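You operate a simulated robot arm through the tools that you are given. There is no shell and no other tool.

The job below is to be done with a simulated robot arm. You get a single attempt, and the scene is never put back.

## Task
Shut the console down and close the patch lid.
Fine: main fader down and the switch marked Speaker off before the mains goes off; channel faders, leads and other controls stay.

Only the result counts: the job must be done as asked and must still hold three seconds after the hand-in. Knocking over, shifting, dropping, spilling or breaking anything else fails it. Lids that push on must go on centred and level and be pressed home; caps that screw on are set level and turned clockwise until they are tight.

## Robot
A 7-joint arm with a two-finger parallel gripper, fixed in place. Base frame: the origin is on the floor under the middle of its stand, x ahead of it, y to its left, z up; the work surface is at about z = 880. Readings come in mm, degrees, newtons and seconds.
It reaches about 1524 mm from its shoulder. Its first joint turns from -149.0 to 149.0 degrees. Payload 3.5 kg.
The TCP is the grasp point between the finger pads, 23 mm short of the fingertips. In the tool frame z runs along the fingers and y along their closing line. The gripper opens to 94 mm. The fingers are 38 mm wide and 10 mm thick; the gripper's body (54 by 96 mm) begins 39 mm behind the TCP.
Orientation is told as [roll, pitch, yaw] about the base's x, y, z axes, in that order, counted from this pose: with the fingers straight down and closing along the base's y, the tool's x points along the base's -x, its y along +y and its z along -z.

## Interface
- The arm moves only by the tool step_arm. Its argument "rows" is a list of rows, each an object (a shift or turn left out is 0, a gripper value left out holds the last) with "travel": the shift along the tool's x, y, z in units of 20 mm (1.0 is 20 mm), a list of three; "turn": the turn, a rotation vector about the tool's x, y, z in units of 6 degrees (1.0 is 6 degrees), a list of three; "grip": the gripper command, from -1 (shut) to 1 (fully open), values between in proportion. In form: [{"travel": [dx, dy, dz], "turn": [ax, ay, az], "grip": grip}, ...]. A call has 1 to 20 rows; each row shifts and turns the commanded pose from where the row before left it, along the tool's axes as they then stand. A call with a number of a shift or a turn outside -1 to 1 is refused whole. Each row takes 0.2 s and may step no farther than 50 mm and 8.6 degrees from the row before; otherwise, or with a gripper value out of range, the whole call is refused. A pose out of reach is approached as far as the arm can. The call stops where the force on the tool passes 40 N (or 10 N more than at its start, if that is more) or the arm is blocked; 0.2 s more then pass. Each finger travels about 153 mm/s and halts on what it meets, pressing with about 39 N; the grip force reading is that of the motor and also rises with nothing between the fingers. The clock runs only during rows and for 0.2 s after the last one: add rows that do not move to give the fingers time. The reply holds the time, the measured pose of the TCP, the force on the tool along the base axes, the opening and the grip force, in the units named above and with some noise, with the torque about the TCP (base axes, N m) and any sound that the robot's microphone picked up.
- Cameras (640 x 400 px; columns grow to the right, rows downward): "scene" is fixed at [399.6, -498.8, 1424.8]; the picture's right is [0.56, -0.83, 0.00], its down [-0.65, -0.44, -0.61] and it looks along [0.51, 0.34, -0.79] (base axes); focal length 247 px, centre (320, 200). "wrist" rides on the gripper at [86, 16, -74] in the tool frame; the picture's right is [-0.18, 0.98, 0.00], its down [-0.58, -0.11, -0.81] and it looks along [-0.79, -0.15, 0.59] (tool axes); focal length 243 px, centre (320, 200). There is no depth. A picture from a camera that has moved, and an enlarged one, comes with that camera's place and axes in the base frame and with its lens.
- capture(camera): a new picture of that camera. The clock stands still meanwhile.
- close_up(camera, box): a new picture of the part [left, top, right, bottom] of that camera's present view, enlarged. The clock stands still meanwhile.
- close_job(): hands the job in; it is judged then, once.

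Nothing tells you positions but the pictures and the camera data. Unless the task says otherwise, let go and move clear before handing in.

The tools are called after "Emit:" as a command line: name --argument value ..., lists and objects as JSON in quotes. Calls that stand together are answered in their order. step_arm: Moves the arm, as the interface text tells. Its arguments: {"type":"object","properties":{"rows":{"type":"array","items":{"type":"object","properties":{"travel":{"type":"array","items":{"type":"number"}},"turn":{"type":"array","items":{"type":"number"}},"grip":{"type":"number"}}}}},"required":["rows"]} The other tools are called the same way: capture (camera) takes a picture; close_up (camera, box) takes an enlarged picture of a part of a camera's view; close_job () hands the job in.

At the start:

```text
time_s: 0.0
ee_pos: [907.5, 116.7, 1064.1]
tool_rot: [0.0, 0.0, 0.0]
contact_force: [0.5, -0.6, -0.4]
torque: [-0.04, 0.02, -0.03]
opening: 93.9
finger_force: 0.0
```

scene: 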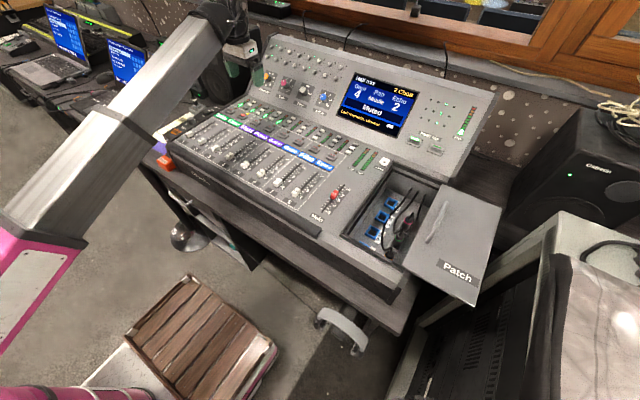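
wrist: 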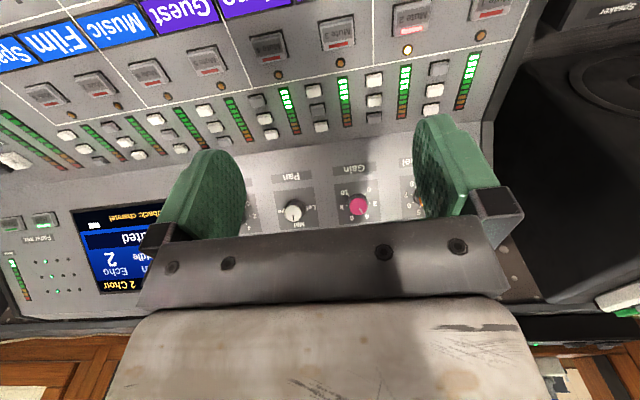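

I see a mixing console with channel faders, a red main fader, a screen, and an open patch compartment with a lid to the right. I'll take enlarged views to find the Speaker switch, the mains switch and the main fader.

Emit:
close_up --camera "scene" --box '[300, 140, 500, 310]'

Emit:
close_up --camera "scene" --box '[380, 60, 520, 170]'

Emit:
close_up --camera "scene" --box '[230, 30, 400, 140]'

Emit:
close_up --camera "scene" --box '[140, 90, 360, 240]'

```text
2.35 times, centred on (400, 225) of scene
camera zoom: at [399.6, -498.8, 1424.8], right [0.56, -0.83, 0.0], down [-0.65, -0.44, -0.61], along [0.51, 0.34, -0.79], focal length 582 px, centre (132, 141)
```

zoom: 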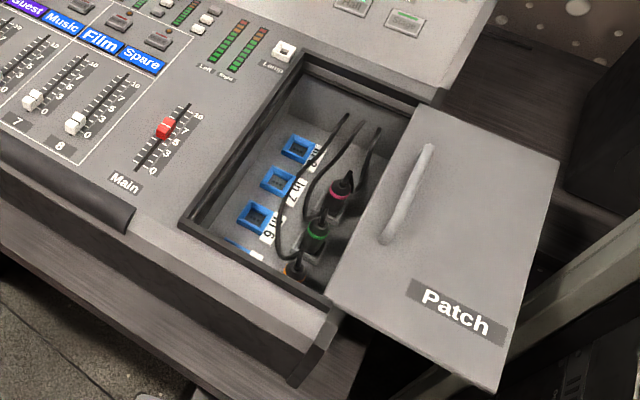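

```text
3.64 times, centred on (450, 115) of scene
camera zoom: at [399.6, -498.8, 1424.8], right [0.56, -0.83, 0.0], down [-0.65, -0.44, -0.61], along [0.51, 0.34, -0.79], focal length 900 px, centre (-153, 509)
```

zoom: 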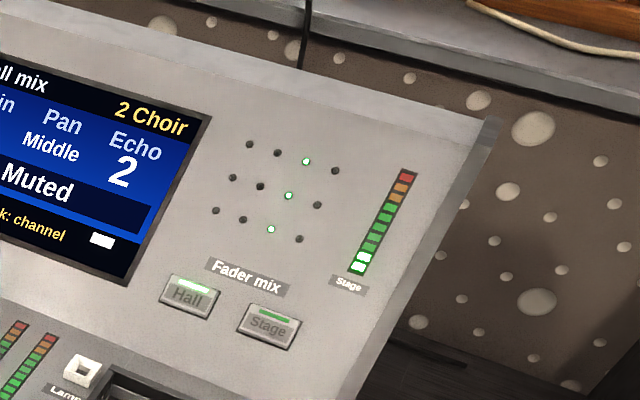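

```text
3.64 times, centred on (315, 85) of scene
camera zoom: at [399.6, -498.8, 1424.8], right [0.56, -0.83, 0.0], down [-0.65, -0.44, -0.61], along [0.51, 0.34, -0.79], focal length 900 px, centre (338, 618)
```

zoom: 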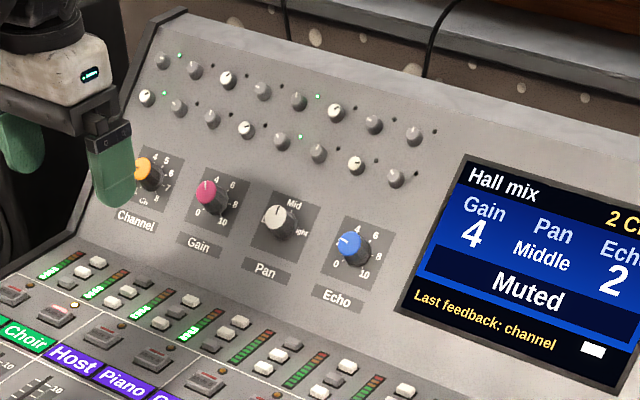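

```text
2.67 times, centred on (250, 165) of scene
camera zoom: at [399.6, -498.8, 1424.8], right [0.56, -0.83, 0.0], down [-0.65, -0.44, -0.61], along [0.51, 0.34, -0.79], focal length 660 px, centre (507, 293)
```

zoom: 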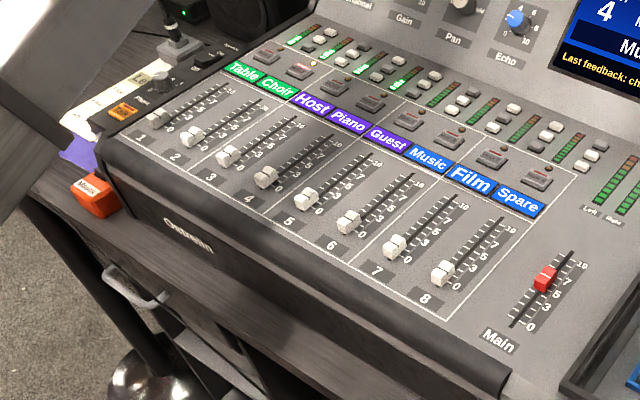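

The main fader is red and right of channel 8. On the left of the console there's a strip with a knob, small switches and an orange item, plus an orange box labelled something like "Mains", so I'll zoom in there.

Emit:
close_up --camera "scene" --box '[130, 80, 240, 180]'

Emit:
close_up --camera "scene" --box '[150, 145, 190, 175]'

Emit:
close_up --camera "scene" --box '[190, 90, 240, 125]'

Emit:
close_up --camera "wrist" --box '[480, 0, 640, 110]'

```text
4.00 times, centred on (185, 130) of scene
camera zoom: at [399.6, -498.8, 1424.8], right [0.56, -0.83, 0.0], down [-0.65, -0.44, -0.61], along [0.51, 0.34, -0.79], focal length 990 px, centre (860, 480)
```

zoom: 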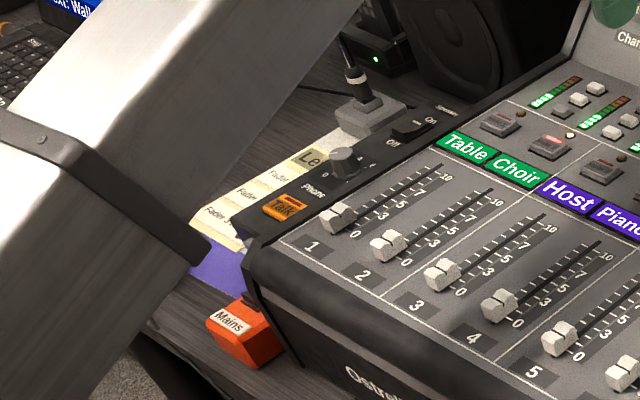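

```text
13.33 times, centred on (170, 160) of scene
camera zoom: at [399.6, -498.8, 1424.8], right [0.56, -0.83, 0.0], down [-0.65, -0.44, -0.61], along [0.51, 0.34, -0.79], focal length 3299 px, centre (2320, 733)
```

zoom: 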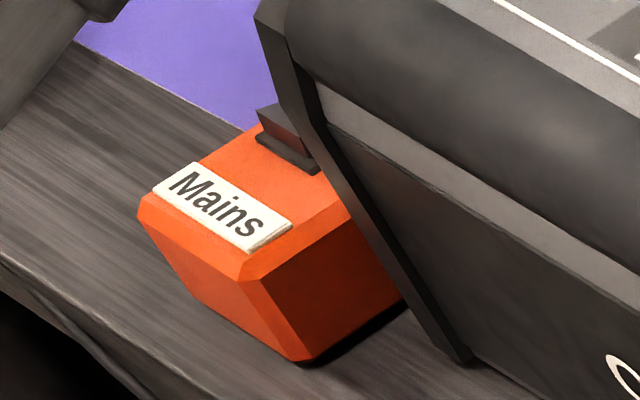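

```text
11.43 times, centred on (215, 108) of scene
camera zoom: at [399.6, -498.8, 1424.8], right [0.56, -0.83, 0.0], down [-0.65, -0.44, -0.61], along [0.51, 0.34, -0.79], focal length 2828 px, centre (1520, 1257)
```

zoom: 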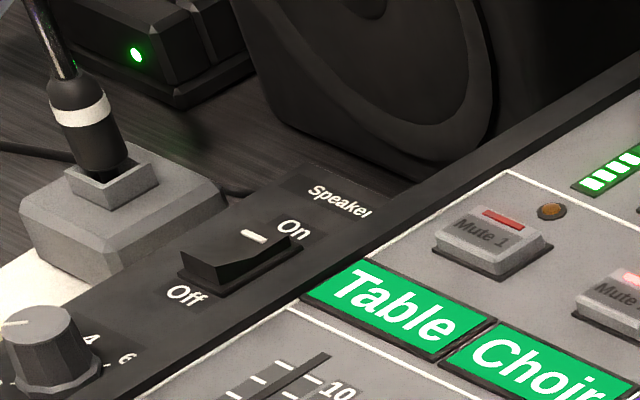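

```text
3.64 times, centred on (560, 55) of wrist
camera zoom: at [820.4, 134.4, 1138.5], right [0.18, 0.98, 0.0], down [0.58, -0.11, 0.81], along [0.79, -0.15, -0.59], focal length 882 px, centre (-553, 727)
```

zoom: 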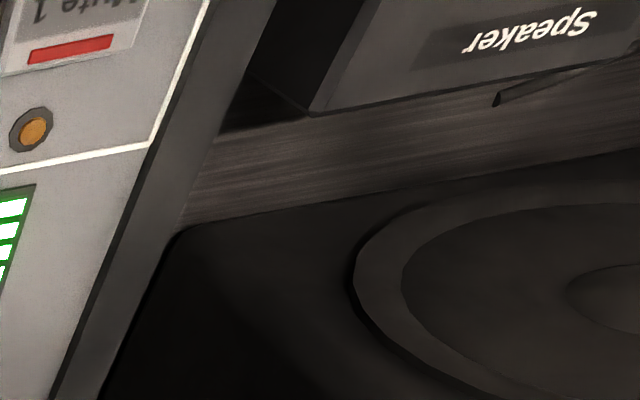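

The deck appears to lie around z≈880. The red main fader is near (792, -288), running along x with 0 toward the robot. The Speaker rocker is near (866, 336), and the Mains box is at the front-left corner. The Patch lid looks like a sliding lid to the right of its compartment. I'll move over toward the main fader at a safe height and look from there.

Emit:
step_arm --rows '[{"travel": [0.7, -0.95, 0], "grip": 1}, {"travel": [0.7, -0.95, 0]}, {"travel": [0.7, -0.95, 0]}, {"travel": [0.7, -0.95, 0]}, {"travel": [0.7, -0.95, 0]}, {"travel": [0.7, -0.95, 0]}, {"travel": [0.7, -0.95, 0]}, {"travel": [0.7, -0.95, 0]}, {"travel": [0.7, -0.95, 0]}, {"travel": [0.7, -0.95, 0]}, {"travel": [0.7, -0.95, 0]}, {"travel": [0.7, -0.95, 0]}, {"travel": [0.7, -0.95, 0]}, {"travel": [0.7, -0.95, 0]}, {"travel": [0.7, -0.95, 0]}, {"travel": [0.7, -0.95, 0]}, {"travel": [0.7, -0.95, 0]}, {"travel": [0.7, -0.95, 0]}, {"travel": [0.7, -0.95, 0]}]'

Emit:
capture --camera "wrist"

Emit:
capture --camera "scene"

```text
time_s: 2.1
ee_pos: [774.7, -63.9, 1064.6]
tool_rot: [0.0, -0.3, -0.4]
contact_force: [2.6, -3.6, -6.7]
torque: [0.11, -0.43, 0.19]
opening: 94.2
finger_force: 0.1
stopped in row 10: the force on the tool passed its limit at 46 N (the readings are from after the stop); the commanded pose is now the measured one
```

```text
taken
camera wrist: at [688.7, -45.6, 1137.6], right [0.19, 0.98, 0.0], down [0.57, -0.11, 0.81], along [0.8, -0.15, -0.59], focal length 243 px, centre (320, 200)
```

wrist: 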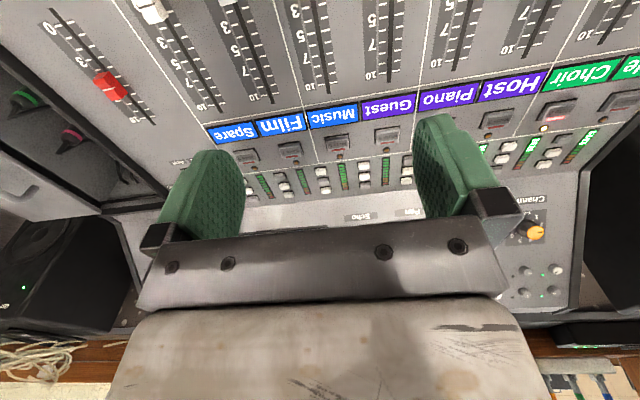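

```text
taken
```

scene: 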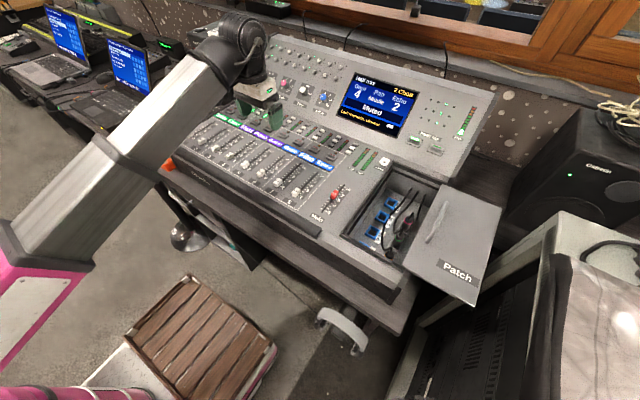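

The stop happened in free air: the fingers are well above the deck and nothing is near them, so it was probably a dynamic spike. I'll carry on more gently toward the main fader.

Emit:
step_arm --rows '[{"travel": [0.2, -0.2, -0.1]}, {"travel": [0.4, -0.5, 0]}, {"travel": [0.5, -0.6, 0]}, {"travel": [0.5, -0.7, 0]}]'

```text
time_s: 2.8
ee_pos: [766.2, -75.3, 1067.3]
tool_rot: [-0.1, -0.8, -0.6]
contact_force: [4.4, -2.9, -9.0]
torque: [-0.07, -0.46, 0.08]
opening: 93.8
finger_force: 0.0
stopped in row 3: the force on the tool passed its limit at 44 N (the readings are from after the stop); the commanded pose is now the measured one
```

The force came back at the same region, so something may really be blocking, such as an arm link. I'll look again before I move.

Emit:
capture --camera "scene"

Emit:
close_up --camera "scene" --box '[0, 0, 340, 220]'

Emit:
close_up --camera "scene" --box '[0, 200, 320, 400]'

```text
taken
```

scene: 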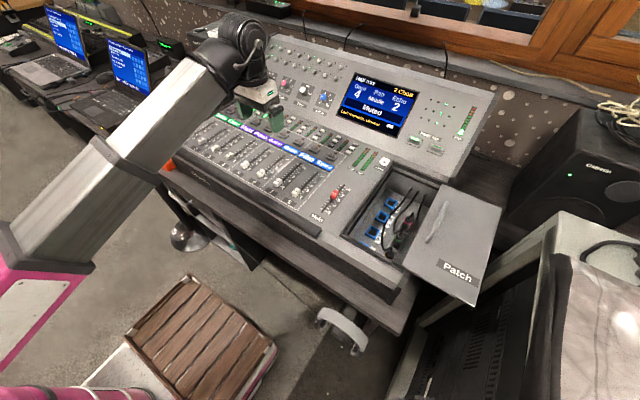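

```text
1.82 times, centred on (170, 110) of scene
camera zoom: at [399.6, -498.8, 1424.8], right [0.56, -0.83, 0.0], down [-0.65, -0.44, -0.61], along [0.51, 0.34, -0.79], focal length 450 px, centre (593, 364)
```

zoom: 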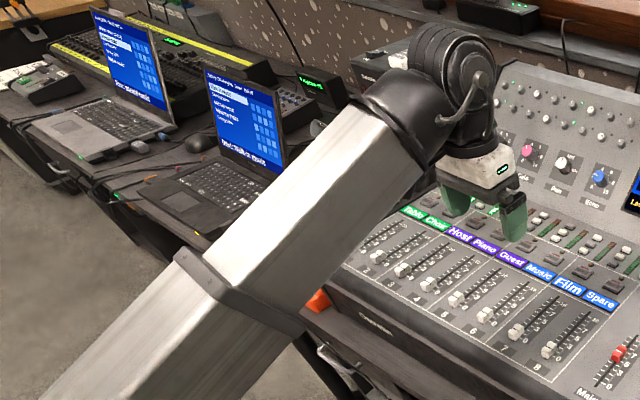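

```text
2.00 times, centred on (160, 300) of scene
camera zoom: at [399.6, -498.8, 1424.8], right [0.56, -0.83, 0.0], down [-0.65, -0.44, -0.61], along [0.51, 0.34, -0.79], focal length 495 px, centre (640, 0)
```

zoom: 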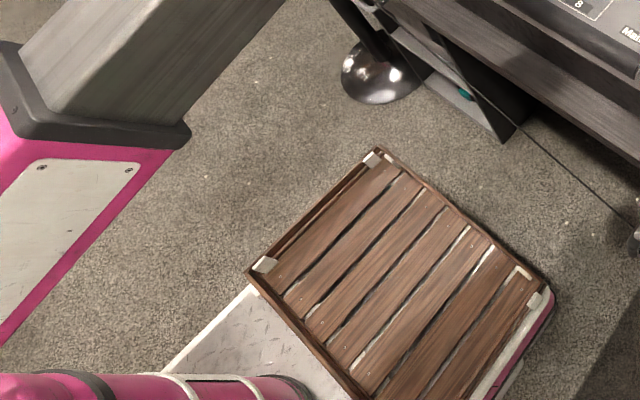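

Nothing visible touches the gripper. I'll hold still to read the resting force, then try small test moves.

Emit:
step_arm --rows '[{"travel": [0, 0, 0]}, {"travel": [0, 0, 0]}, {"travel": [0, 0, 0]}]'

Emit:
step_arm --rows '[{"travel": [0, 0, -0.5]}, {"travel": [0, 0, -0.5]}]'

```text
time_s: 3.5
ee_pos: [765.5, -73.9, 1066.5]
tool_rot: [0.0, -0.8, -0.8]
contact_force: [6.8, -2.4, -15.8]
torque: [-0.19, -0.98, 0.07]
opening: 94.1
finger_force: 0.1
```

```text
time_s: 4.0
ee_pos: [766.5, -75.7, 1074.9]
tool_rot: [-0.2, -1.1, -0.8]
contact_force: [7.2, -1.3, -11.9]
torque: [-0.26, -0.56, -0.12]
opening: 94.0
finger_force: 0.1
stopped in row 1: the force on the tool passed its limit at 46 N (the readings are from after the stop); the commanded pose is now the measured one
```

There's a steady force of about -16 N in z and +7 N in x, so something is pressing. I'll back off toward +x and down a little to see where it goes away.

Emit:
step_arm --rows '[{"travel": [-0.4, 0, 0.3]}, {"travel": [-0.4, 0, 0.3]}, {"travel": [0, 0, 0]}]'

Emit:
step_arm --rows '[{"travel": [-0.5, 0, 0]}, {"travel": [-0.5, 0, 0]}, {"travel": [0, 0, 0]}]'

```text
time_s: 4.8
ee_pos: [784.4, -74.8, 1062.7]
tool_rot: [-0.2, -1.2, -0.8]
contact_force: [0.2, -0.8, 0.6]
torque: [-0.01, 0.01, 0.03]
opening: 94.0
finger_force: 0.0
```

```text
time_s: 5.5
ee_pos: [803.3, -75.4, 1063.2]
tool_rot: [-0.1, -1.0, -0.8]
contact_force: [0.7, -1.0, -0.1]
torque: [0.0, 0.02, 0.0]
opening: 93.6
finger_force: 0.2
```

The force and torque fit a contact at the wrist camera, so the camera is touching the arm's own forearm as it folds back. I'll stay out at a larger radius and turn the gripper by -90° in yaw, which puts the camera on the +y side looking toward the fader and lid.

Emit:
step_arm --rows '[{"travel": [-0.8, 0, -0.4]}, {"travel": [-0.8, 0, -0.4]}, {"travel": [0, 0, 0]}, {"turn": [0, 0, 0.5]}, {"turn": [0, 0, 0.9]}, {"turn": [0, 0, 1]}, {"turn": [0, 0, 1]}, {"turn": [0, 0, 1]}, {"turn": [0, 0, 1]}, {"turn": [0, 0, 1]}, {"turn": [0, 0, 1]}, {"turn": [0, 0, 1]}, {"turn": [0, 0, 1]}, {"turn": [0, 0, 1]}, {"turn": [0, 0, 1]}, {"turn": [0, 0, 1]}, {"turn": [0, 0, 1]}, {"turn": [0, 0, 1]}, {"turn": [0, 0, 0.5]}, {"turn": [0, 0, 0]}]'

Emit:
capture --camera "wrist"

Emit:
capture --camera "scene"

```text
time_s: 9.8
ee_pos: [834.9, -77.8, 1079.2]
tool_rot: [1.1, -0.2, -90.3]
contact_force: [0.5, -0.5, -0.7]
torque: [-0.04, 0.03, 0.0]
opening: 93.7
finger_force: 0.1
```

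```text
taken
camera wrist: at [849.6, 11.0, 1153.3], right [0.98, -0.19, 0.02], down [-0.13, -0.58, 0.81], along [-0.14, -0.79, -0.59], focal length 243 px, centre (320, 200)
```

wrist: 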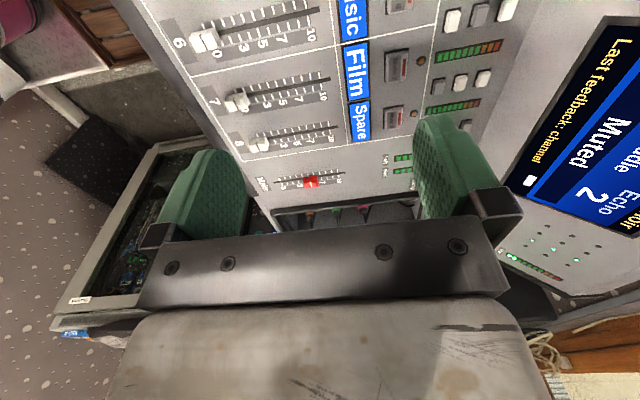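

```text
taken
```

scene: 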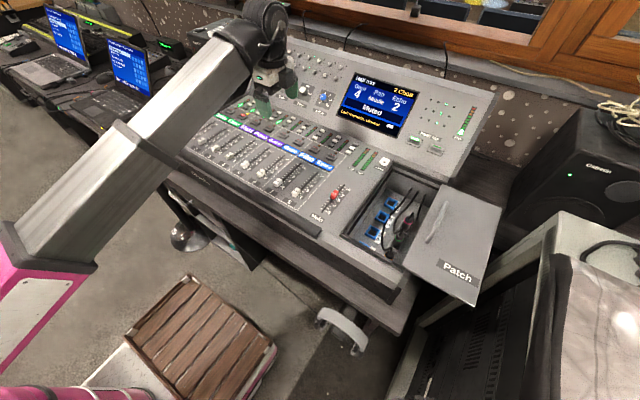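

With the camera turned, the fader triangulates to about (781, -292, 888). I'll zoom in on it and on the patch compartment.

Emit:
close_up --camera "wrist" --box '[235, 140, 415, 240]'

Emit:
close_up --camera "scene" --box '[305, 170, 375, 225]'

```text
3.56 times, centred on (325, 190) of wrist
camera zoom: at [849.6, 11.0, 1153.3], right [0.98, -0.19, 0.02], down [-0.13, -0.58, 0.81], along [-0.14, -0.79, -0.59], focal length 863 px, centre (302, 236)
```

zoom: 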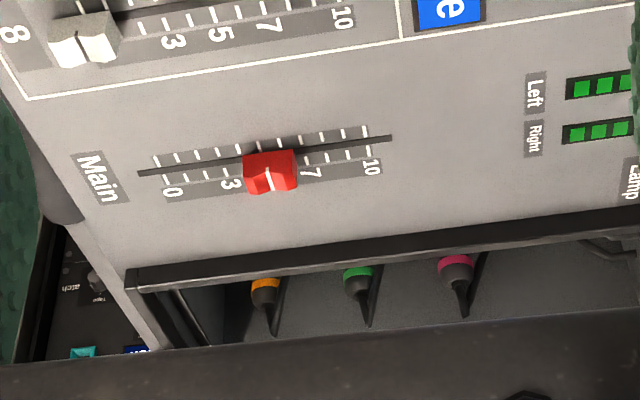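

```text
7.27 times, centred on (340, 198) of scene
camera zoom: at [399.6, -498.8, 1424.8], right [0.56, -0.83, 0.0], down [-0.65, -0.44, -0.61], along [0.51, 0.34, -0.79], focal length 1800 px, centre (174, 218)
```

zoom: 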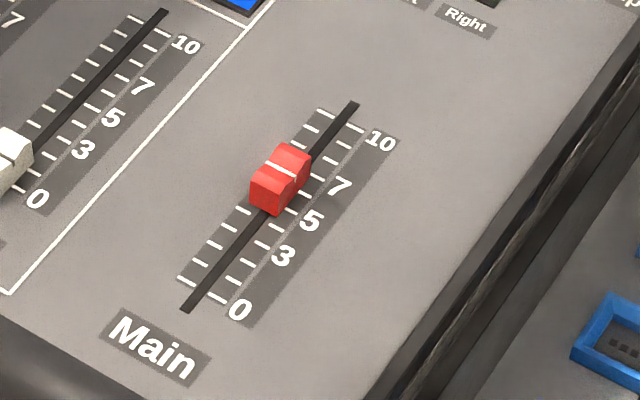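

The deck is level at z≈877. The fader slot runs x≈717–841 at y≈-291, the cap is at x≈785 (about 5.4), and the 0 mark is at x≈731. I'll close the fingers and move above the spot just beyond the cap on its +x side.

Emit:
step_arm --rows '[{"travel": [-0.5, 0, 0.2], "grip": -1}, {"travel": [-0.9, 0, 0.4]}, {"travel": [-0.93, -0.05, 0.4]}, {"travel": [-0.93, -0.05, 0.4]}, {"travel": [-0.93, -0.05, 0.4]}, {"travel": [-0.93, -0.05, 0.4]}, {"travel": [-0.93, -0.05, 0.4]}, {"travel": [-0.93, -0.05, 0.4]}, {"travel": [-0.93, -0.05, 0.4]}, {"travel": [-0.93, -0.05, 0.3]}, {"travel": [-0.93, -0.05, 0.2]}, {"travel": [-0.75, -0.05, 0.1]}, {"travel": [0, 0, 0]}]'

Emit:
capture --camera "wrist"

Emit:
capture --camera "scene"

```text
time_s: 12.6
ee_pos: [825.4, -287.9, 999.2]
tool_rot: [1.2, -0.3, -90.2]
contact_force: [0.3, 0.2, 0.2]
torque: [-0.03, -0.02, 0.05]
opening: 0.0
finger_force: 38.9
```

```text
taken
camera wrist: at [840.2, -200.0, 1073.7], right [0.98, -0.19, 0.02], down [-0.13, -0.58, 0.81], along [-0.14, -0.79, -0.59], focal length 243 px, centre (320, 200)
```

wrist: 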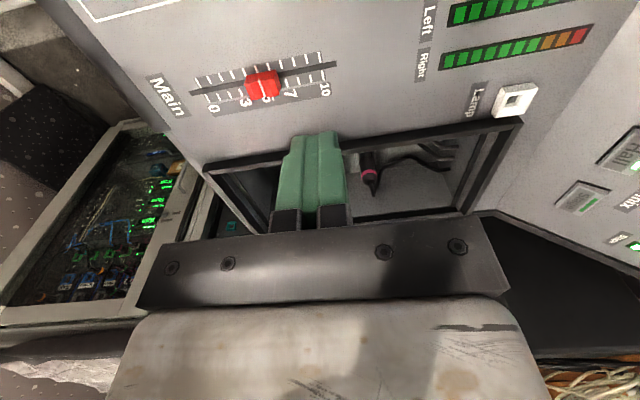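

```text
taken
```

scene: 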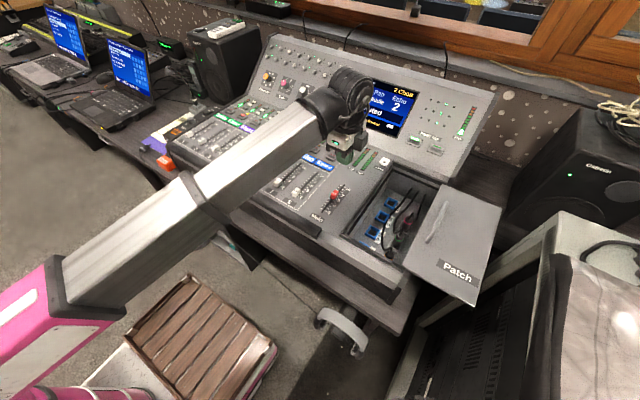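

The fingers are closed and the cap again comes out at about (783, -290). I'll lower to just above the deck behind the cap.

Emit:
step_arm --rows '[{"travel": [-0.08, 0, 0.5]}, {"travel": [-0.08, 0, 0.8]}, {"travel": [0, 0, 0.8]}, {"travel": [0, 0, 0.8]}, {"travel": [0, 0, 0.8]}, {"travel": [0, 0, 0.5]}, {"travel": [0, 0, 0.3]}, {"travel": [0, 0, 0]}]'

Emit:
capture --camera "wrist"

Emit:
close_up --camera "scene" --box '[280, 120, 400, 230]'

```text
time_s: 14.3
ee_pos: [826.4, -290.6, 910.8]
tool_rot: [1.0, -0.3, -90.2]
contact_force: [-0.8, 1.1, 0.9]
torque: [-0.02, 0.01, -0.01]
opening: 0.2
finger_force: 39.3
```

```text
taken
camera wrist: at [842.1, -202.8, 984.2], right [0.98, -0.19, 0.02], down [-0.13, -0.58, 0.81], along [-0.14, -0.79, -0.59], focal length 243 px, centre (320, 200)
```

wrist: 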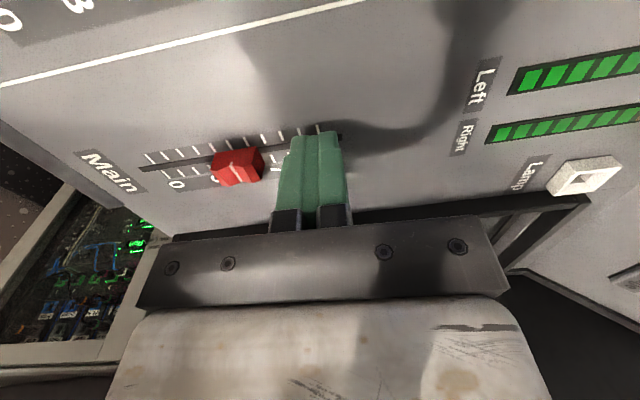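

```text
3.64 times, centred on (340, 175) of scene
camera zoom: at [399.6, -498.8, 1424.8], right [0.56, -0.83, 0.0], down [-0.65, -0.44, -0.61], along [0.51, 0.34, -0.79], focal length 900 px, centre (247, 291)
```

zoom: 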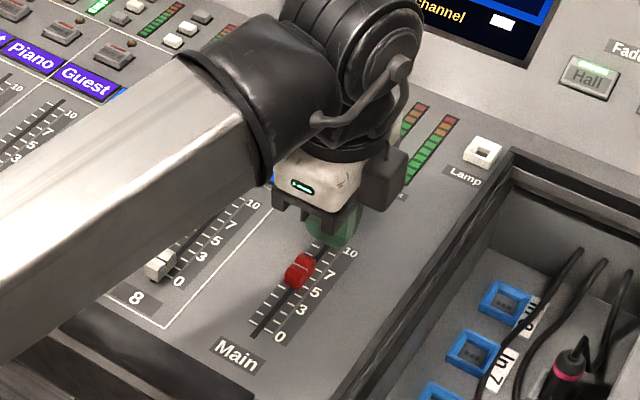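

The fingertips are about 10 mm above the deck beyond the cap. I'll lower another 6 mm and push slowly toward -x, watching the force.

Emit:
step_arm --rows '[{"travel": [0, 0, 0.2]}, {"travel": [0, 0, 0.12]}, {"travel": [0, 0, 0]}, {"travel": [0, -0.3, 0]}, {"travel": [0, -0.4, 0]}, {"travel": [0, -0.4, 0]}, {"travel": [0, -0.4, 0]}, {"travel": [0, -0.4, 0]}, {"travel": [0, 0, 0]}]'

Emit:
capture --camera "wrist"

```text
time_s: 16.4
ee_pos: [788.7, -290.4, 903.0]
tool_rot: [1.1, -0.1, -90.2]
contact_force: [-0.2, 0.0, -0.5]
torque: [0.05, -0.02, -0.03]
opening: 0.0
finger_force: 39.3
```

```text
taken
camera wrist: at [804.3, -202.6, 977.3], right [0.98, -0.19, 0.02], down [-0.13, -0.58, 0.81], along [-0.14, -0.79, -0.59], focal length 243 px, centre (320, 200)
```

wrist: 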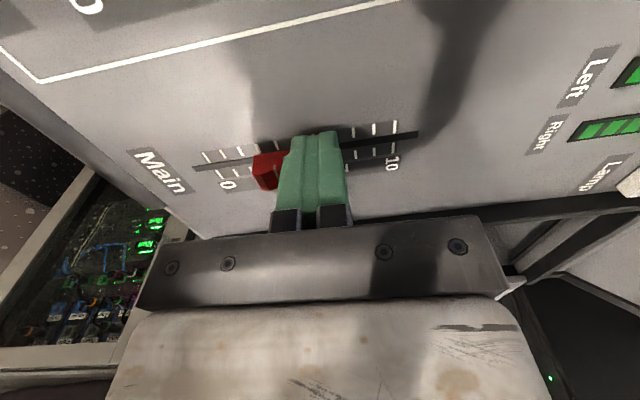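

The cap is moving with almost no force. I'll keep pushing toward 0 in small steps.

Emit:
step_arm --rows '[{"travel": [0, -0.3, 0]}, {"travel": [0, -0.3, 0]}, {"travel": [0, -0.3, 0]}, {"travel": [0, -0.3, 0]}, {"travel": [0, -0.3, 0]}, {"travel": [0, -0.15, 0]}, {"travel": [0, 0, 0]}]'

Emit:
capture --camera "wrist"

Emit:
close_up --camera "scene" --box '[280, 140, 380, 240]'

```text
time_s: 17.9
ee_pos: [756.6, -289.8, 903.6]
tool_rot: [1.3, -0.2, -90.1]
contact_force: [23.9, -0.5, 25.8]
torque: [0.34, -0.41, -0.34]
opening: 0.0
finger_force: 38.4
```

```text
taken
camera wrist: at [772.3, -202.5, 976.8], right [0.98, -0.19, 0.02], down [-0.13, -0.58, 0.81], along [-0.14, -0.79, -0.59], focal length 243 px, centre (320, 200)
```

wrist: 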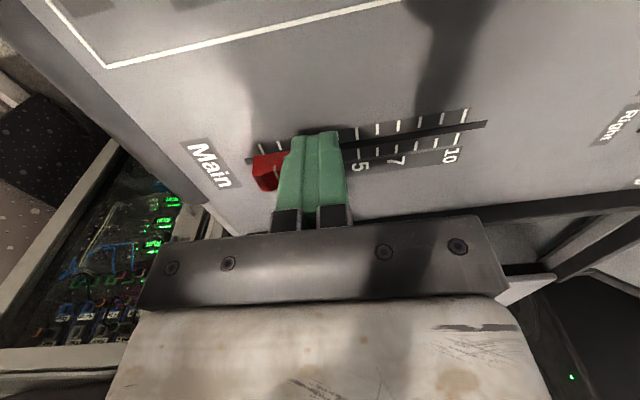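

```text
4.00 times, centred on (330, 190) of scene
camera zoom: at [399.6, -498.8, 1424.8], right [0.56, -0.83, 0.0], down [-0.65, -0.44, -0.61], along [0.51, 0.34, -0.79], focal length 990 px, centre (280, 240)
```

zoom: 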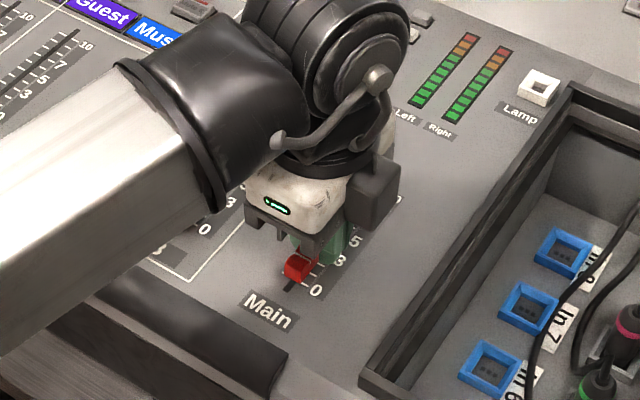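

The force is 24 N in +x, which suggests the end stop. I'll push slightly more to be sure, then back off, lift and check.

Emit:
step_arm --rows '[{"travel": [0, -0.08, 0]}, {"travel": [0, 0, 0]}]'

Emit:
step_arm --rows '[{"travel": [0, 0.2, 0]}, {"travel": [0, 0.4, 0]}, {"travel": [0, 0.5, -0.2]}, {"travel": [0, 0.5, -0.5]}, {"travel": [0, 0.3, -0.8]}, {"travel": [0, 0, -0.9]}, {"travel": [0, 0, -0.9]}, {"travel": [0, 0, -0.9]}, {"travel": [0, 0, -0.5]}, {"travel": [0, 0, 0]}]'

Emit:
capture --camera "wrist"

Emit:
close_up --camera "scene" --box '[280, 140, 380, 240]'

```text
time_s: 18.6
ee_pos: [756.5, -290.5, 903.3]
tool_rot: [1.6, -0.2, -90.2]
contact_force: [3.5, 2.3, 5.0]
torque: [0.09, -0.06, -0.08]
opening: 0.2
finger_force: 38.9
stopped in row 2: the force on the tool passed its limit at 46 N (the readings are from after the stop); the commanded pose is now the measured one
```

```text
time_s: 20.9
ee_pos: [792.2, -290.5, 998.5]
tool_rot: [1.4, -0.2, -90.2]
contact_force: [0.4, 0.1, 0.0]
torque: [0.01, -0.02, -0.01]
opening: 0.0
finger_force: 38.8
```

```text
taken
camera wrist: at [806.7, -203.0, 1072.1], right [0.98, -0.19, 0.02], down [-0.13, -0.58, 0.81], along [-0.14, -0.79, -0.59], focal length 243 px, centre (320, 200)
```

wrist: 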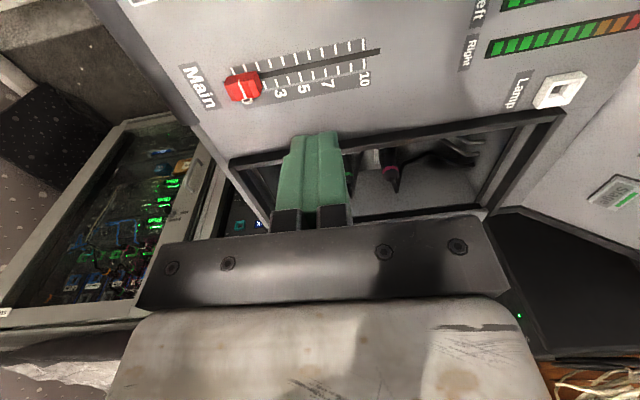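

```text
4.00 times, centred on (330, 190) of scene
camera zoom: at [399.6, -498.8, 1424.8], right [0.56, -0.83, 0.0], down [-0.65, -0.44, -0.61], along [0.51, 0.34, -0.79], focal length 990 px, centre (280, 240)
```

zoom: 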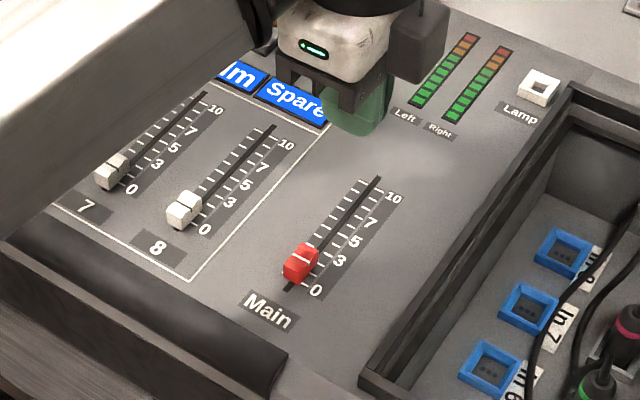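

The cap is near the bottom. I'll zoom in to check whether it's really at 0.

Emit:
close_up --camera "scene" --box '[305, 180, 355, 215]'

Emit:
close_up --camera "wrist" --box '[200, 30, 380, 140]'

Emit:
close_up --camera "scene" --box '[265, 155, 325, 200]'

```text
11.43 times, centred on (330, 198) of scene
camera zoom: at [399.6, -498.8, 1424.8], right [0.56, -0.83, 0.0], down [-0.65, -0.44, -0.61], along [0.51, 0.34, -0.79], focal length 2828 px, centre (206, 229)
```

zoom: 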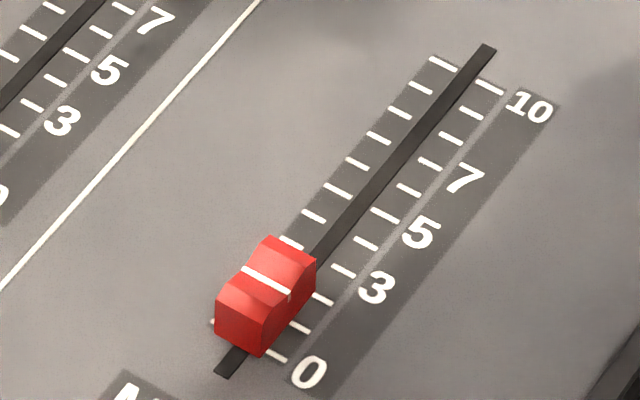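

```text
3.56 times, centred on (290, 85) of wrist
camera zoom: at [806.7, -203.0, 1072.1], right [0.98, -0.19, 0.02], down [-0.13, -0.58, 0.81], along [-0.14, -0.79, -0.59], focal length 863 px, centre (427, 609)
```

zoom: 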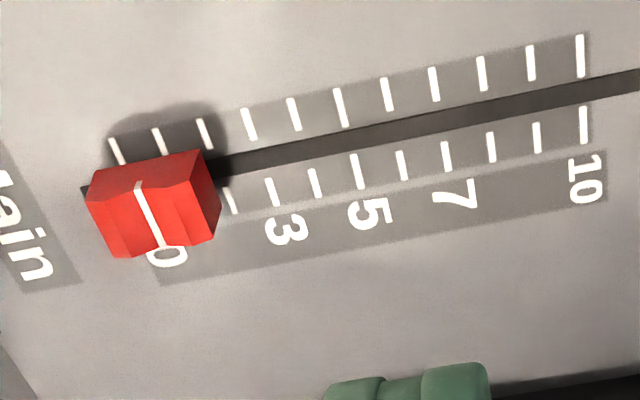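

```text
8.89 times, centred on (295, 178) of scene
camera zoom: at [399.6, -498.8, 1424.8], right [0.56, -0.83, 0.0], down [-0.65, -0.44, -0.61], along [0.51, 0.34, -0.79], focal length 2199 px, centre (542, 400)
```

zoom: 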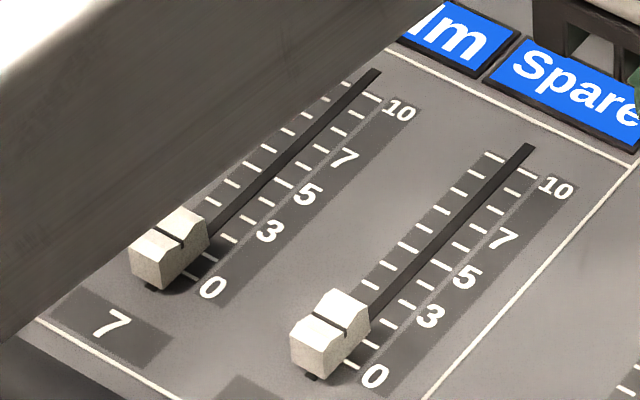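

Both views agree that the cap stopped about 7 mm above 0. The force pattern suggests the fingertip was dragging on the deck, and the cap is about 16 mm tall. I'll push again with the tips about 5 mm higher.

Emit:
step_arm --rows '[{"travel": [0, 0, 0.5]}, {"travel": [0, 0, 0.9]}, {"travel": [0, 0, 0.9]}, {"travel": [0, 0, 0.9]}, {"travel": [0, 0, 0.8]}, {"travel": [0, 0, 0.42]}, {"travel": [0, -0.3, 0]}, {"travel": [0, -0.4, 0]}, {"travel": [0, -0.4, 0]}, {"travel": [0, 0, 0]}]'

```text
time_s: 23.1
ee_pos: [771.5, -291.5, 909.2]
tool_rot: [1.4, -0.3, -90.1]
contact_force: [0.8, 0.1, 0.7]
torque: [0.01, 0.0, 0.01]
opening: 0.0
finger_force: 39.3
```

Emit:
step_arm --rows '[{"travel": [0, -0.2, 0]}, {"travel": [0, -0.2, 0]}, {"travel": [0, -0.2, 0]}, {"travel": [0, -0.2, 0]}, {"travel": [0, 0, 0]}]'

Emit:
capture --camera "wrist"

```text
time_s: 24.2
ee_pos: [754.6, -290.7, 908.6]
tool_rot: [1.5, -0.2, -90.2]
contact_force: [0.0, -0.3, 0.0]
torque: [0.01, 0.0, -0.01]
opening: 0.2
finger_force: 38.7
```

```text
taken
camera wrist: at [770.3, -203.1, 982.6], right [0.98, -0.19, 0.02], down [-0.13, -0.58, 0.81], along [-0.14, -0.79, -0.59], focal length 243 px, centre (320, 200)
```

wrist: 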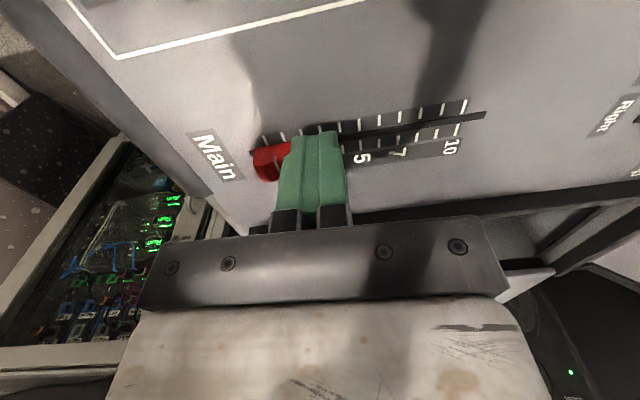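

There's no resistance now at x=754.6, so the earlier stop was deck drag. I'll continue toward the real end stop.

Emit:
step_arm --rows '[{"travel": [0, -0.15, 0]}, {"travel": [0, -0.15, 0]}, {"travel": [0, -0.15, 0]}, {"travel": [0, 0, 0]}]'

```text
time_s: 25.2
ee_pos: [747.8, -289.5, 907.0]
tool_rot: [1.5, -0.2, -90.1]
contact_force: [10.8, -0.5, 2.6]
torque: [0.02, -0.12, -0.01]
opening: 0.1
finger_force: 39.5
```

There's a force of about 11 N in +x at x≈748, which looks like the real end stop. I'll push slightly more to confirm, then retract and inspect.

Emit:
step_arm --rows '[{"travel": [0, -0.1, 0]}, {"travel": [0, 0, 0]}]'

Emit:
step_arm --rows '[{"travel": [0, 0.2, 0]}, {"travel": [0, 0.4, 0]}, {"travel": [0, 0.5, -0.3]}, {"travel": [0, 0.5, -0.6]}, {"travel": [0, 0.5, -0.9]}, {"travel": [0, 0, -0.9]}, {"travel": [0, 0, -0.9]}, {"travel": [0, 0, -0.9]}, {"travel": [0, 0, -0.5]}, {"travel": [0, 0, 0]}]'

Emit:
close_up --camera "scene" --box '[305, 180, 355, 215]'

Emit:
capture --camera "wrist"

```text
time_s: 25.9
ee_pos: [747.6, -290.5, 908.7]
tool_rot: [1.6, -0.2, -90.2]
contact_force: [26.2, -0.7, 2.6]
torque: [0.04, -0.26, 0.01]
opening: 0.0
finger_force: 38.6
```

```text
time_s: 28.1
ee_pos: [784.6, -290.5, 1009.2]
tool_rot: [1.4, -0.2, -90.2]
contact_force: [0.4, -0.2, 0.4]
torque: [0.02, -0.01, 0.0]
opening: 0.1
finger_force: 38.7
```

```text
11.43 times, centred on (330, 198) of scene
camera zoom: at [399.6, -498.8, 1424.8], right [0.56, -0.83, 0.0], down [-0.65, -0.44, -0.61], along [0.51, 0.34, -0.79], focal length 2828 px, centre (206, 229)
```

zoom: 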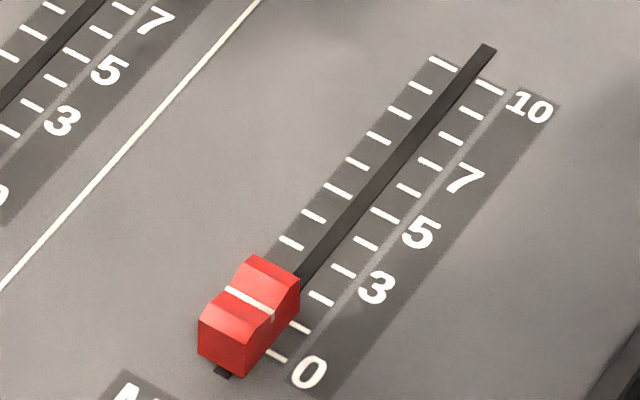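

```text
taken
camera wrist: at [799.4, -202.5, 1083.4], right [0.98, -0.19, 0.02], down [-0.13, -0.58, 0.81], along [-0.14, -0.79, -0.59], focal length 243 px, centre (320, 200)
```

wrist: 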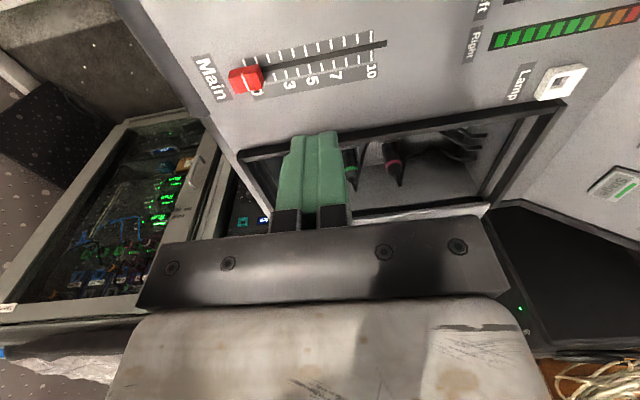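

The main fader now sits on the 0 mark. Next is the Speaker switch on the left, so I'll check that area from the scene camera for tall obstacles while the arm is out of the way.

Emit:
close_up --camera "scene" --box '[110, 30, 290, 180]'

Emit:
close_up --camera "scene" --box '[140, 130, 210, 190]'

Emit:
close_up --camera "scene" --box '[165, 90, 245, 150]'

```text
2.67 times, centred on (200, 105) of scene
camera zoom: at [399.6, -498.8, 1424.8], right [0.56, -0.83, 0.0], down [-0.65, -0.44, -0.61], along [0.51, 0.34, -0.79], focal length 660 px, centre (640, 453)
```

zoom: 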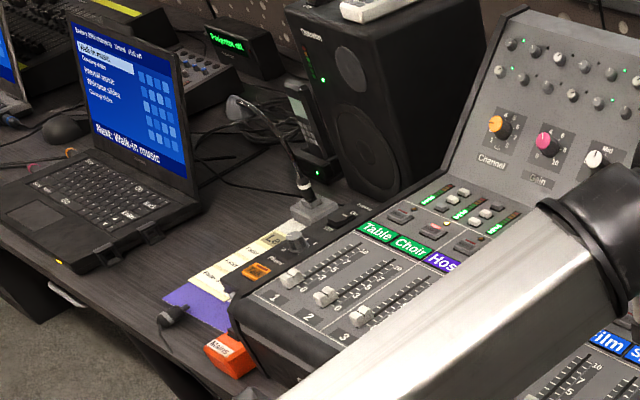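

```text
6.67 times, centred on (175, 160) of scene
camera zoom: at [399.6, -498.8, 1424.8], right [0.56, -0.83, 0.0], down [-0.65, -0.44, -0.61], along [0.51, 0.34, -0.79], focal length 1650 px, centre (1287, 467)
```

zoom: 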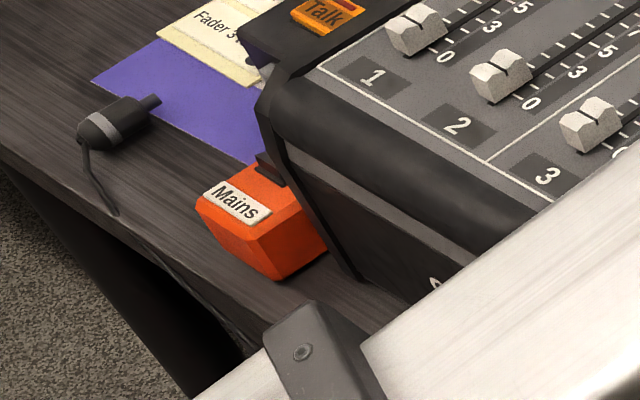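

```text
6.67 times, centred on (205, 120) of scene
camera zoom: at [399.6, -498.8, 1424.8], right [0.56, -0.83, 0.0], down [-0.65, -0.44, -0.61], along [0.51, 0.34, -0.79], focal length 1650 px, centre (1087, 733)
```

zoom: 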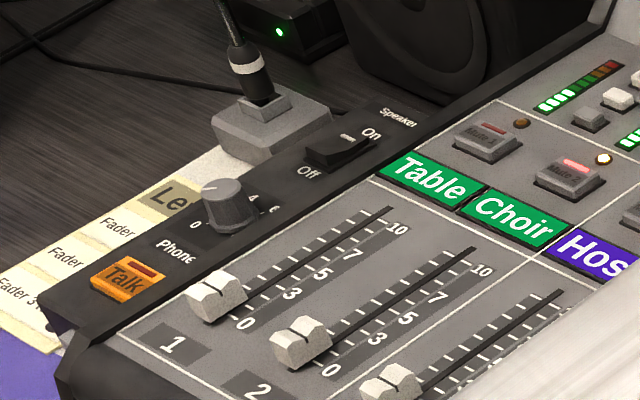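

The Speaker rocker lies along x with "Off" at the near end and "On" at the far end. A gooseneck mic stands to its left, so I want the camera on the right of the hand. I'll move back over the middle and turn the gripper to yaw +90.

Emit:
step_arm --rows '[{"travel": [0.3, 0.1, -0.3]}, {"travel": [0.6, 0.2, -0.3]}, {"travel": [0.9, 0.3, -0.3]}, {"travel": [0.9, 0.3, -0.3]}, {"travel": [0.9, 0.3, -0.3]}, {"travel": [0.9, 0.3, -0.3]}, {"travel": [0.9, 0.3, -0.3]}, {"travel": [0.9, 0.3, -0.3]}, {"travel": [0.9, 0.3, -0.3]}, {"travel": [0.9, 0.3, -0.3]}, {"travel": [0.9, 0.3, -0.3]}, {"travel": [0.9, 0.3, -0.3]}, {"travel": [0.9, 0.3, 0]}, {"travel": [0.9, 0.3, 0]}, {"travel": [0.5, 0.2, 0]}, {"travel": [0, 0, 0]}]'

Emit:
step_arm --rows '[{"turn": [0, 0, -0.5]}, {"turn": [0, 0, -1]}, {"turn": [0, 0, -1]}, {"turn": [0, 0, -1]}, {"turn": [0, 0, -1]}, {"turn": [0, 0, -1]}, {"turn": [0, 0, -1]}, {"turn": [0, 0, -1]}, {"turn": [0, 0, -1]}, {"turn": [0, 0, -1]}, {"turn": [0, 0, -1]}, {"turn": [0, 0, -1]}, {"turn": [0, 0, -1]}, {"turn": [0, 0, -1]}, {"turn": [0, 0, -1]}, {"turn": [0, 0, -1]}, {"turn": [0, 0, -1]}, {"turn": [0, 0, -1]}, {"turn": [0, 0, -1]}]'

Emit:
step_arm --rows '[{"turn": [0, 0, -1]}, {"turn": [0, 0, -1]}, {"turn": [0, 0, -1]}, {"turn": [0, 0, -1]}, {"turn": [0, 0, -1]}, {"turn": [0, 0, -1]}, {"turn": [0, 0, -1]}, {"turn": [0, 0, -1]}, {"turn": [0, 0, -1]}, {"turn": [0, 0, -1]}, {"turn": [0, 0, -1]}, {"turn": [0, 0, -0.5]}, {"turn": [0, 0, 0]}]'

Emit:
capture --camera "wrist"

```text
time_s: 31.4
ee_pos: [865.4, -45.3, 1083.4]
tool_rot: [1.4, -0.1, -90.2]
contact_force: [-0.4, 0.8, 0.1]
torque: [-0.05, -0.01, 0.01]
opening: 0.1
finger_force: 39.1
```

```text
time_s: 35.5
ee_pos: [865.8, -45.8, 1082.2]
tool_rot: [-0.8, -1.3, 20.9]
contact_force: [0.5, 0.7, -0.7]
torque: [-0.03, 0.0, 0.0]
opening: 0.2
finger_force: 39.3
```

```text
time_s: 38.2
ee_pos: [866.3, -46.9, 1081.6]
tool_rot: [-1.4, 0.3, 89.9]
contact_force: [-0.3, 0.1, -0.3]
torque: [-0.01, -0.01, -0.01]
opening: 0.4
finger_force: 39.0
```

```text
taken
camera wrist: at [847.5, -131.6, 1156.0], right [-0.98, 0.19, -0.03], down [0.09, 0.58, 0.81], along [0.16, 0.79, -0.59], focal length 243 px, centre (320, 200)
```

wrist: 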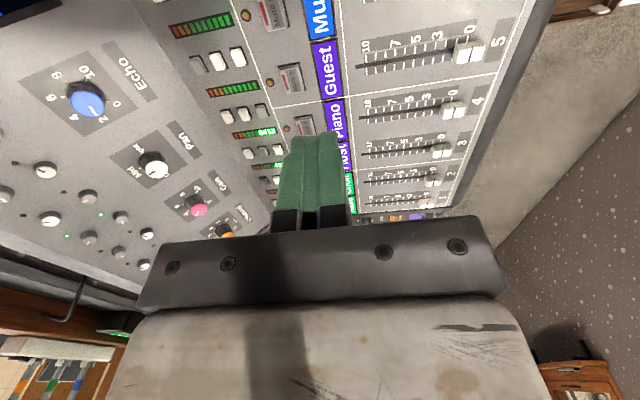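

Yaw is now +90, with the camera on the right side looking left. I'll move over so the camera sees the Speaker rocker, and take out the small tilt.

Emit:
step_arm --rows '[{"travel": [-0.4, 0, 0], "turn": [0, -0.23, 0]}, {"travel": [-0.8, 0.05, 0.05]}, {"travel": [-0.9, 0.05, 0.05]}, {"travel": [-0.9, 0.05, 0.05]}, {"travel": [-0.9, 0.05, 0.05]}, {"travel": [-0.9, 0.05, 0.05]}, {"travel": [-0.9, 0.05, 0.05]}, {"travel": [-0.9, 0.05, 0.05]}, {"travel": [-0.9, 0.05, 0.05]}, {"travel": [-0.9, 0.05, 0.05]}, {"travel": [-0.9, 0.05, 0.05]}, {"travel": [-0.9, 0.05, 0.05]}, {"travel": [-0.9, 0.05, 0.05]}, {"travel": [-0.9, 0.05, 0.05]}, {"travel": [-0.9, 0.05, 0.05]}, {"travel": [-0.9, 0.05, 0.05]}, {"travel": [-0.5, 0, 0]}, {"travel": [0, 0, 0]}]'

Emit:
capture --camera "wrist"

Emit:
capture --camera "scene"

```text
time_s: 42.0
ee_pos: [852.8, 239.4, 1072.6]
tool_rot: [-1.4, -1.2, 89.8]
contact_force: [-0.1, 0.8, -0.3]
torque: [0.05, 0.0, 0.03]
opening: 0.1
finger_force: 38.9
```

```text
taken
camera wrist: at [833.7, 153.1, 1144.3], right [-0.98, 0.19, -0.02], down [0.09, 0.56, 0.82], along [0.17, 0.8, -0.57], focal length 243 px, centre (320, 200)
```

wrist: 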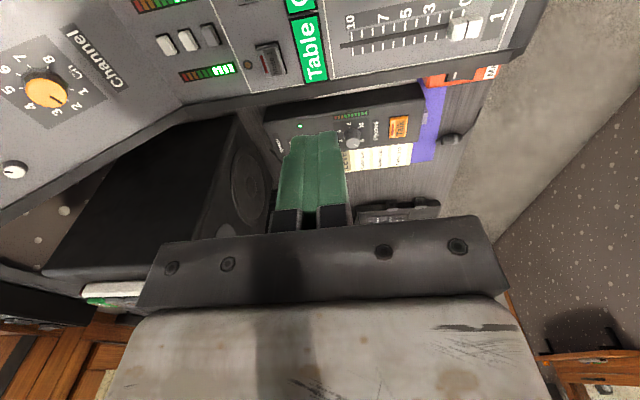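

```text
taken
```

scene: 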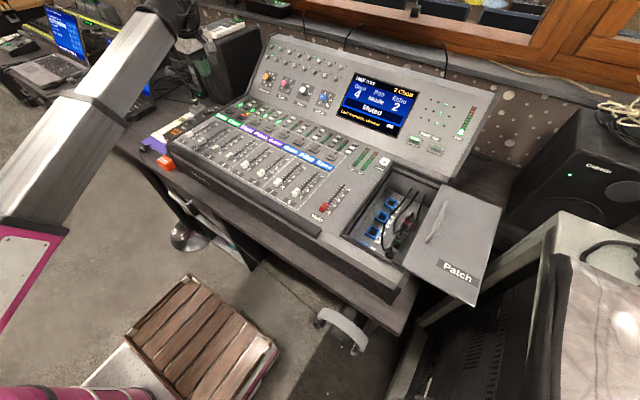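

I can see the left strip with Talk, Phones and the switch partly behind the fingers. I'll zoom in.

Emit:
close_up --camera "wrist" --box '[240, 60, 480, 210]'

Emit:
step_arm --rows '[{"travel": [0.5, -0.5, 0], "turn": [-0.23, 0.2, 0]}, {"travel": [0.9, -0.9, 0]}, {"travel": [0.8, -0.9, 0]}, {"travel": [0, 0, 0]}]'

Emit:
capture --camera "wrist"

```text
2.67 times, centred on (360, 135) of wrist
camera zoom: at [833.7, 153.1, 1144.3], right [-0.98, 0.19, -0.02], down [0.09, 0.56, 0.82], along [0.17, 0.8, -0.57], focal length 647 px, centre (213, 373)
```

zoom: 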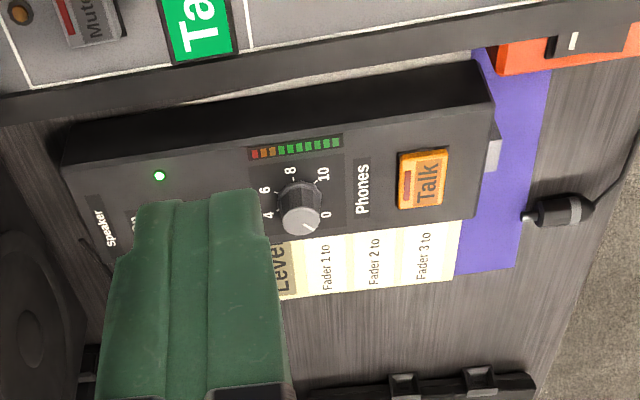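

```text
time_s: 43.0
ee_pos: [898.2, 195.2, 1074.2]
tool_rot: [0.0, 0.0, 89.8]
contact_force: [0.5, 0.5, 0.9]
torque: [-0.01, -0.03, 0.03]
opening: 0.2
finger_force: 38.8
```

```text
taken
camera wrist: at [881.1, 110.2, 1147.0], right [-0.98, 0.19, 0.0], down [0.11, 0.58, 0.81], along [0.15, 0.79, -0.59], focal length 243 px, centre (320, 200)
```

wrist: 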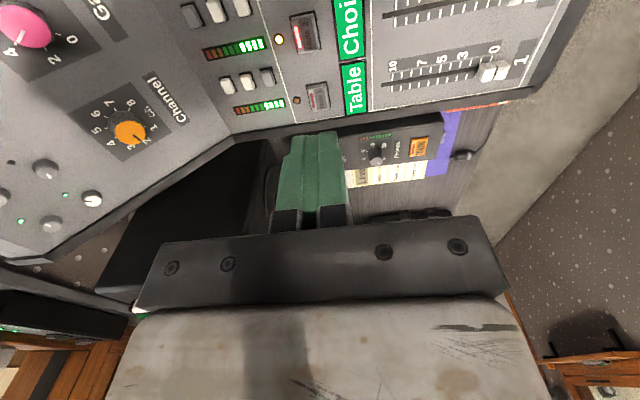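

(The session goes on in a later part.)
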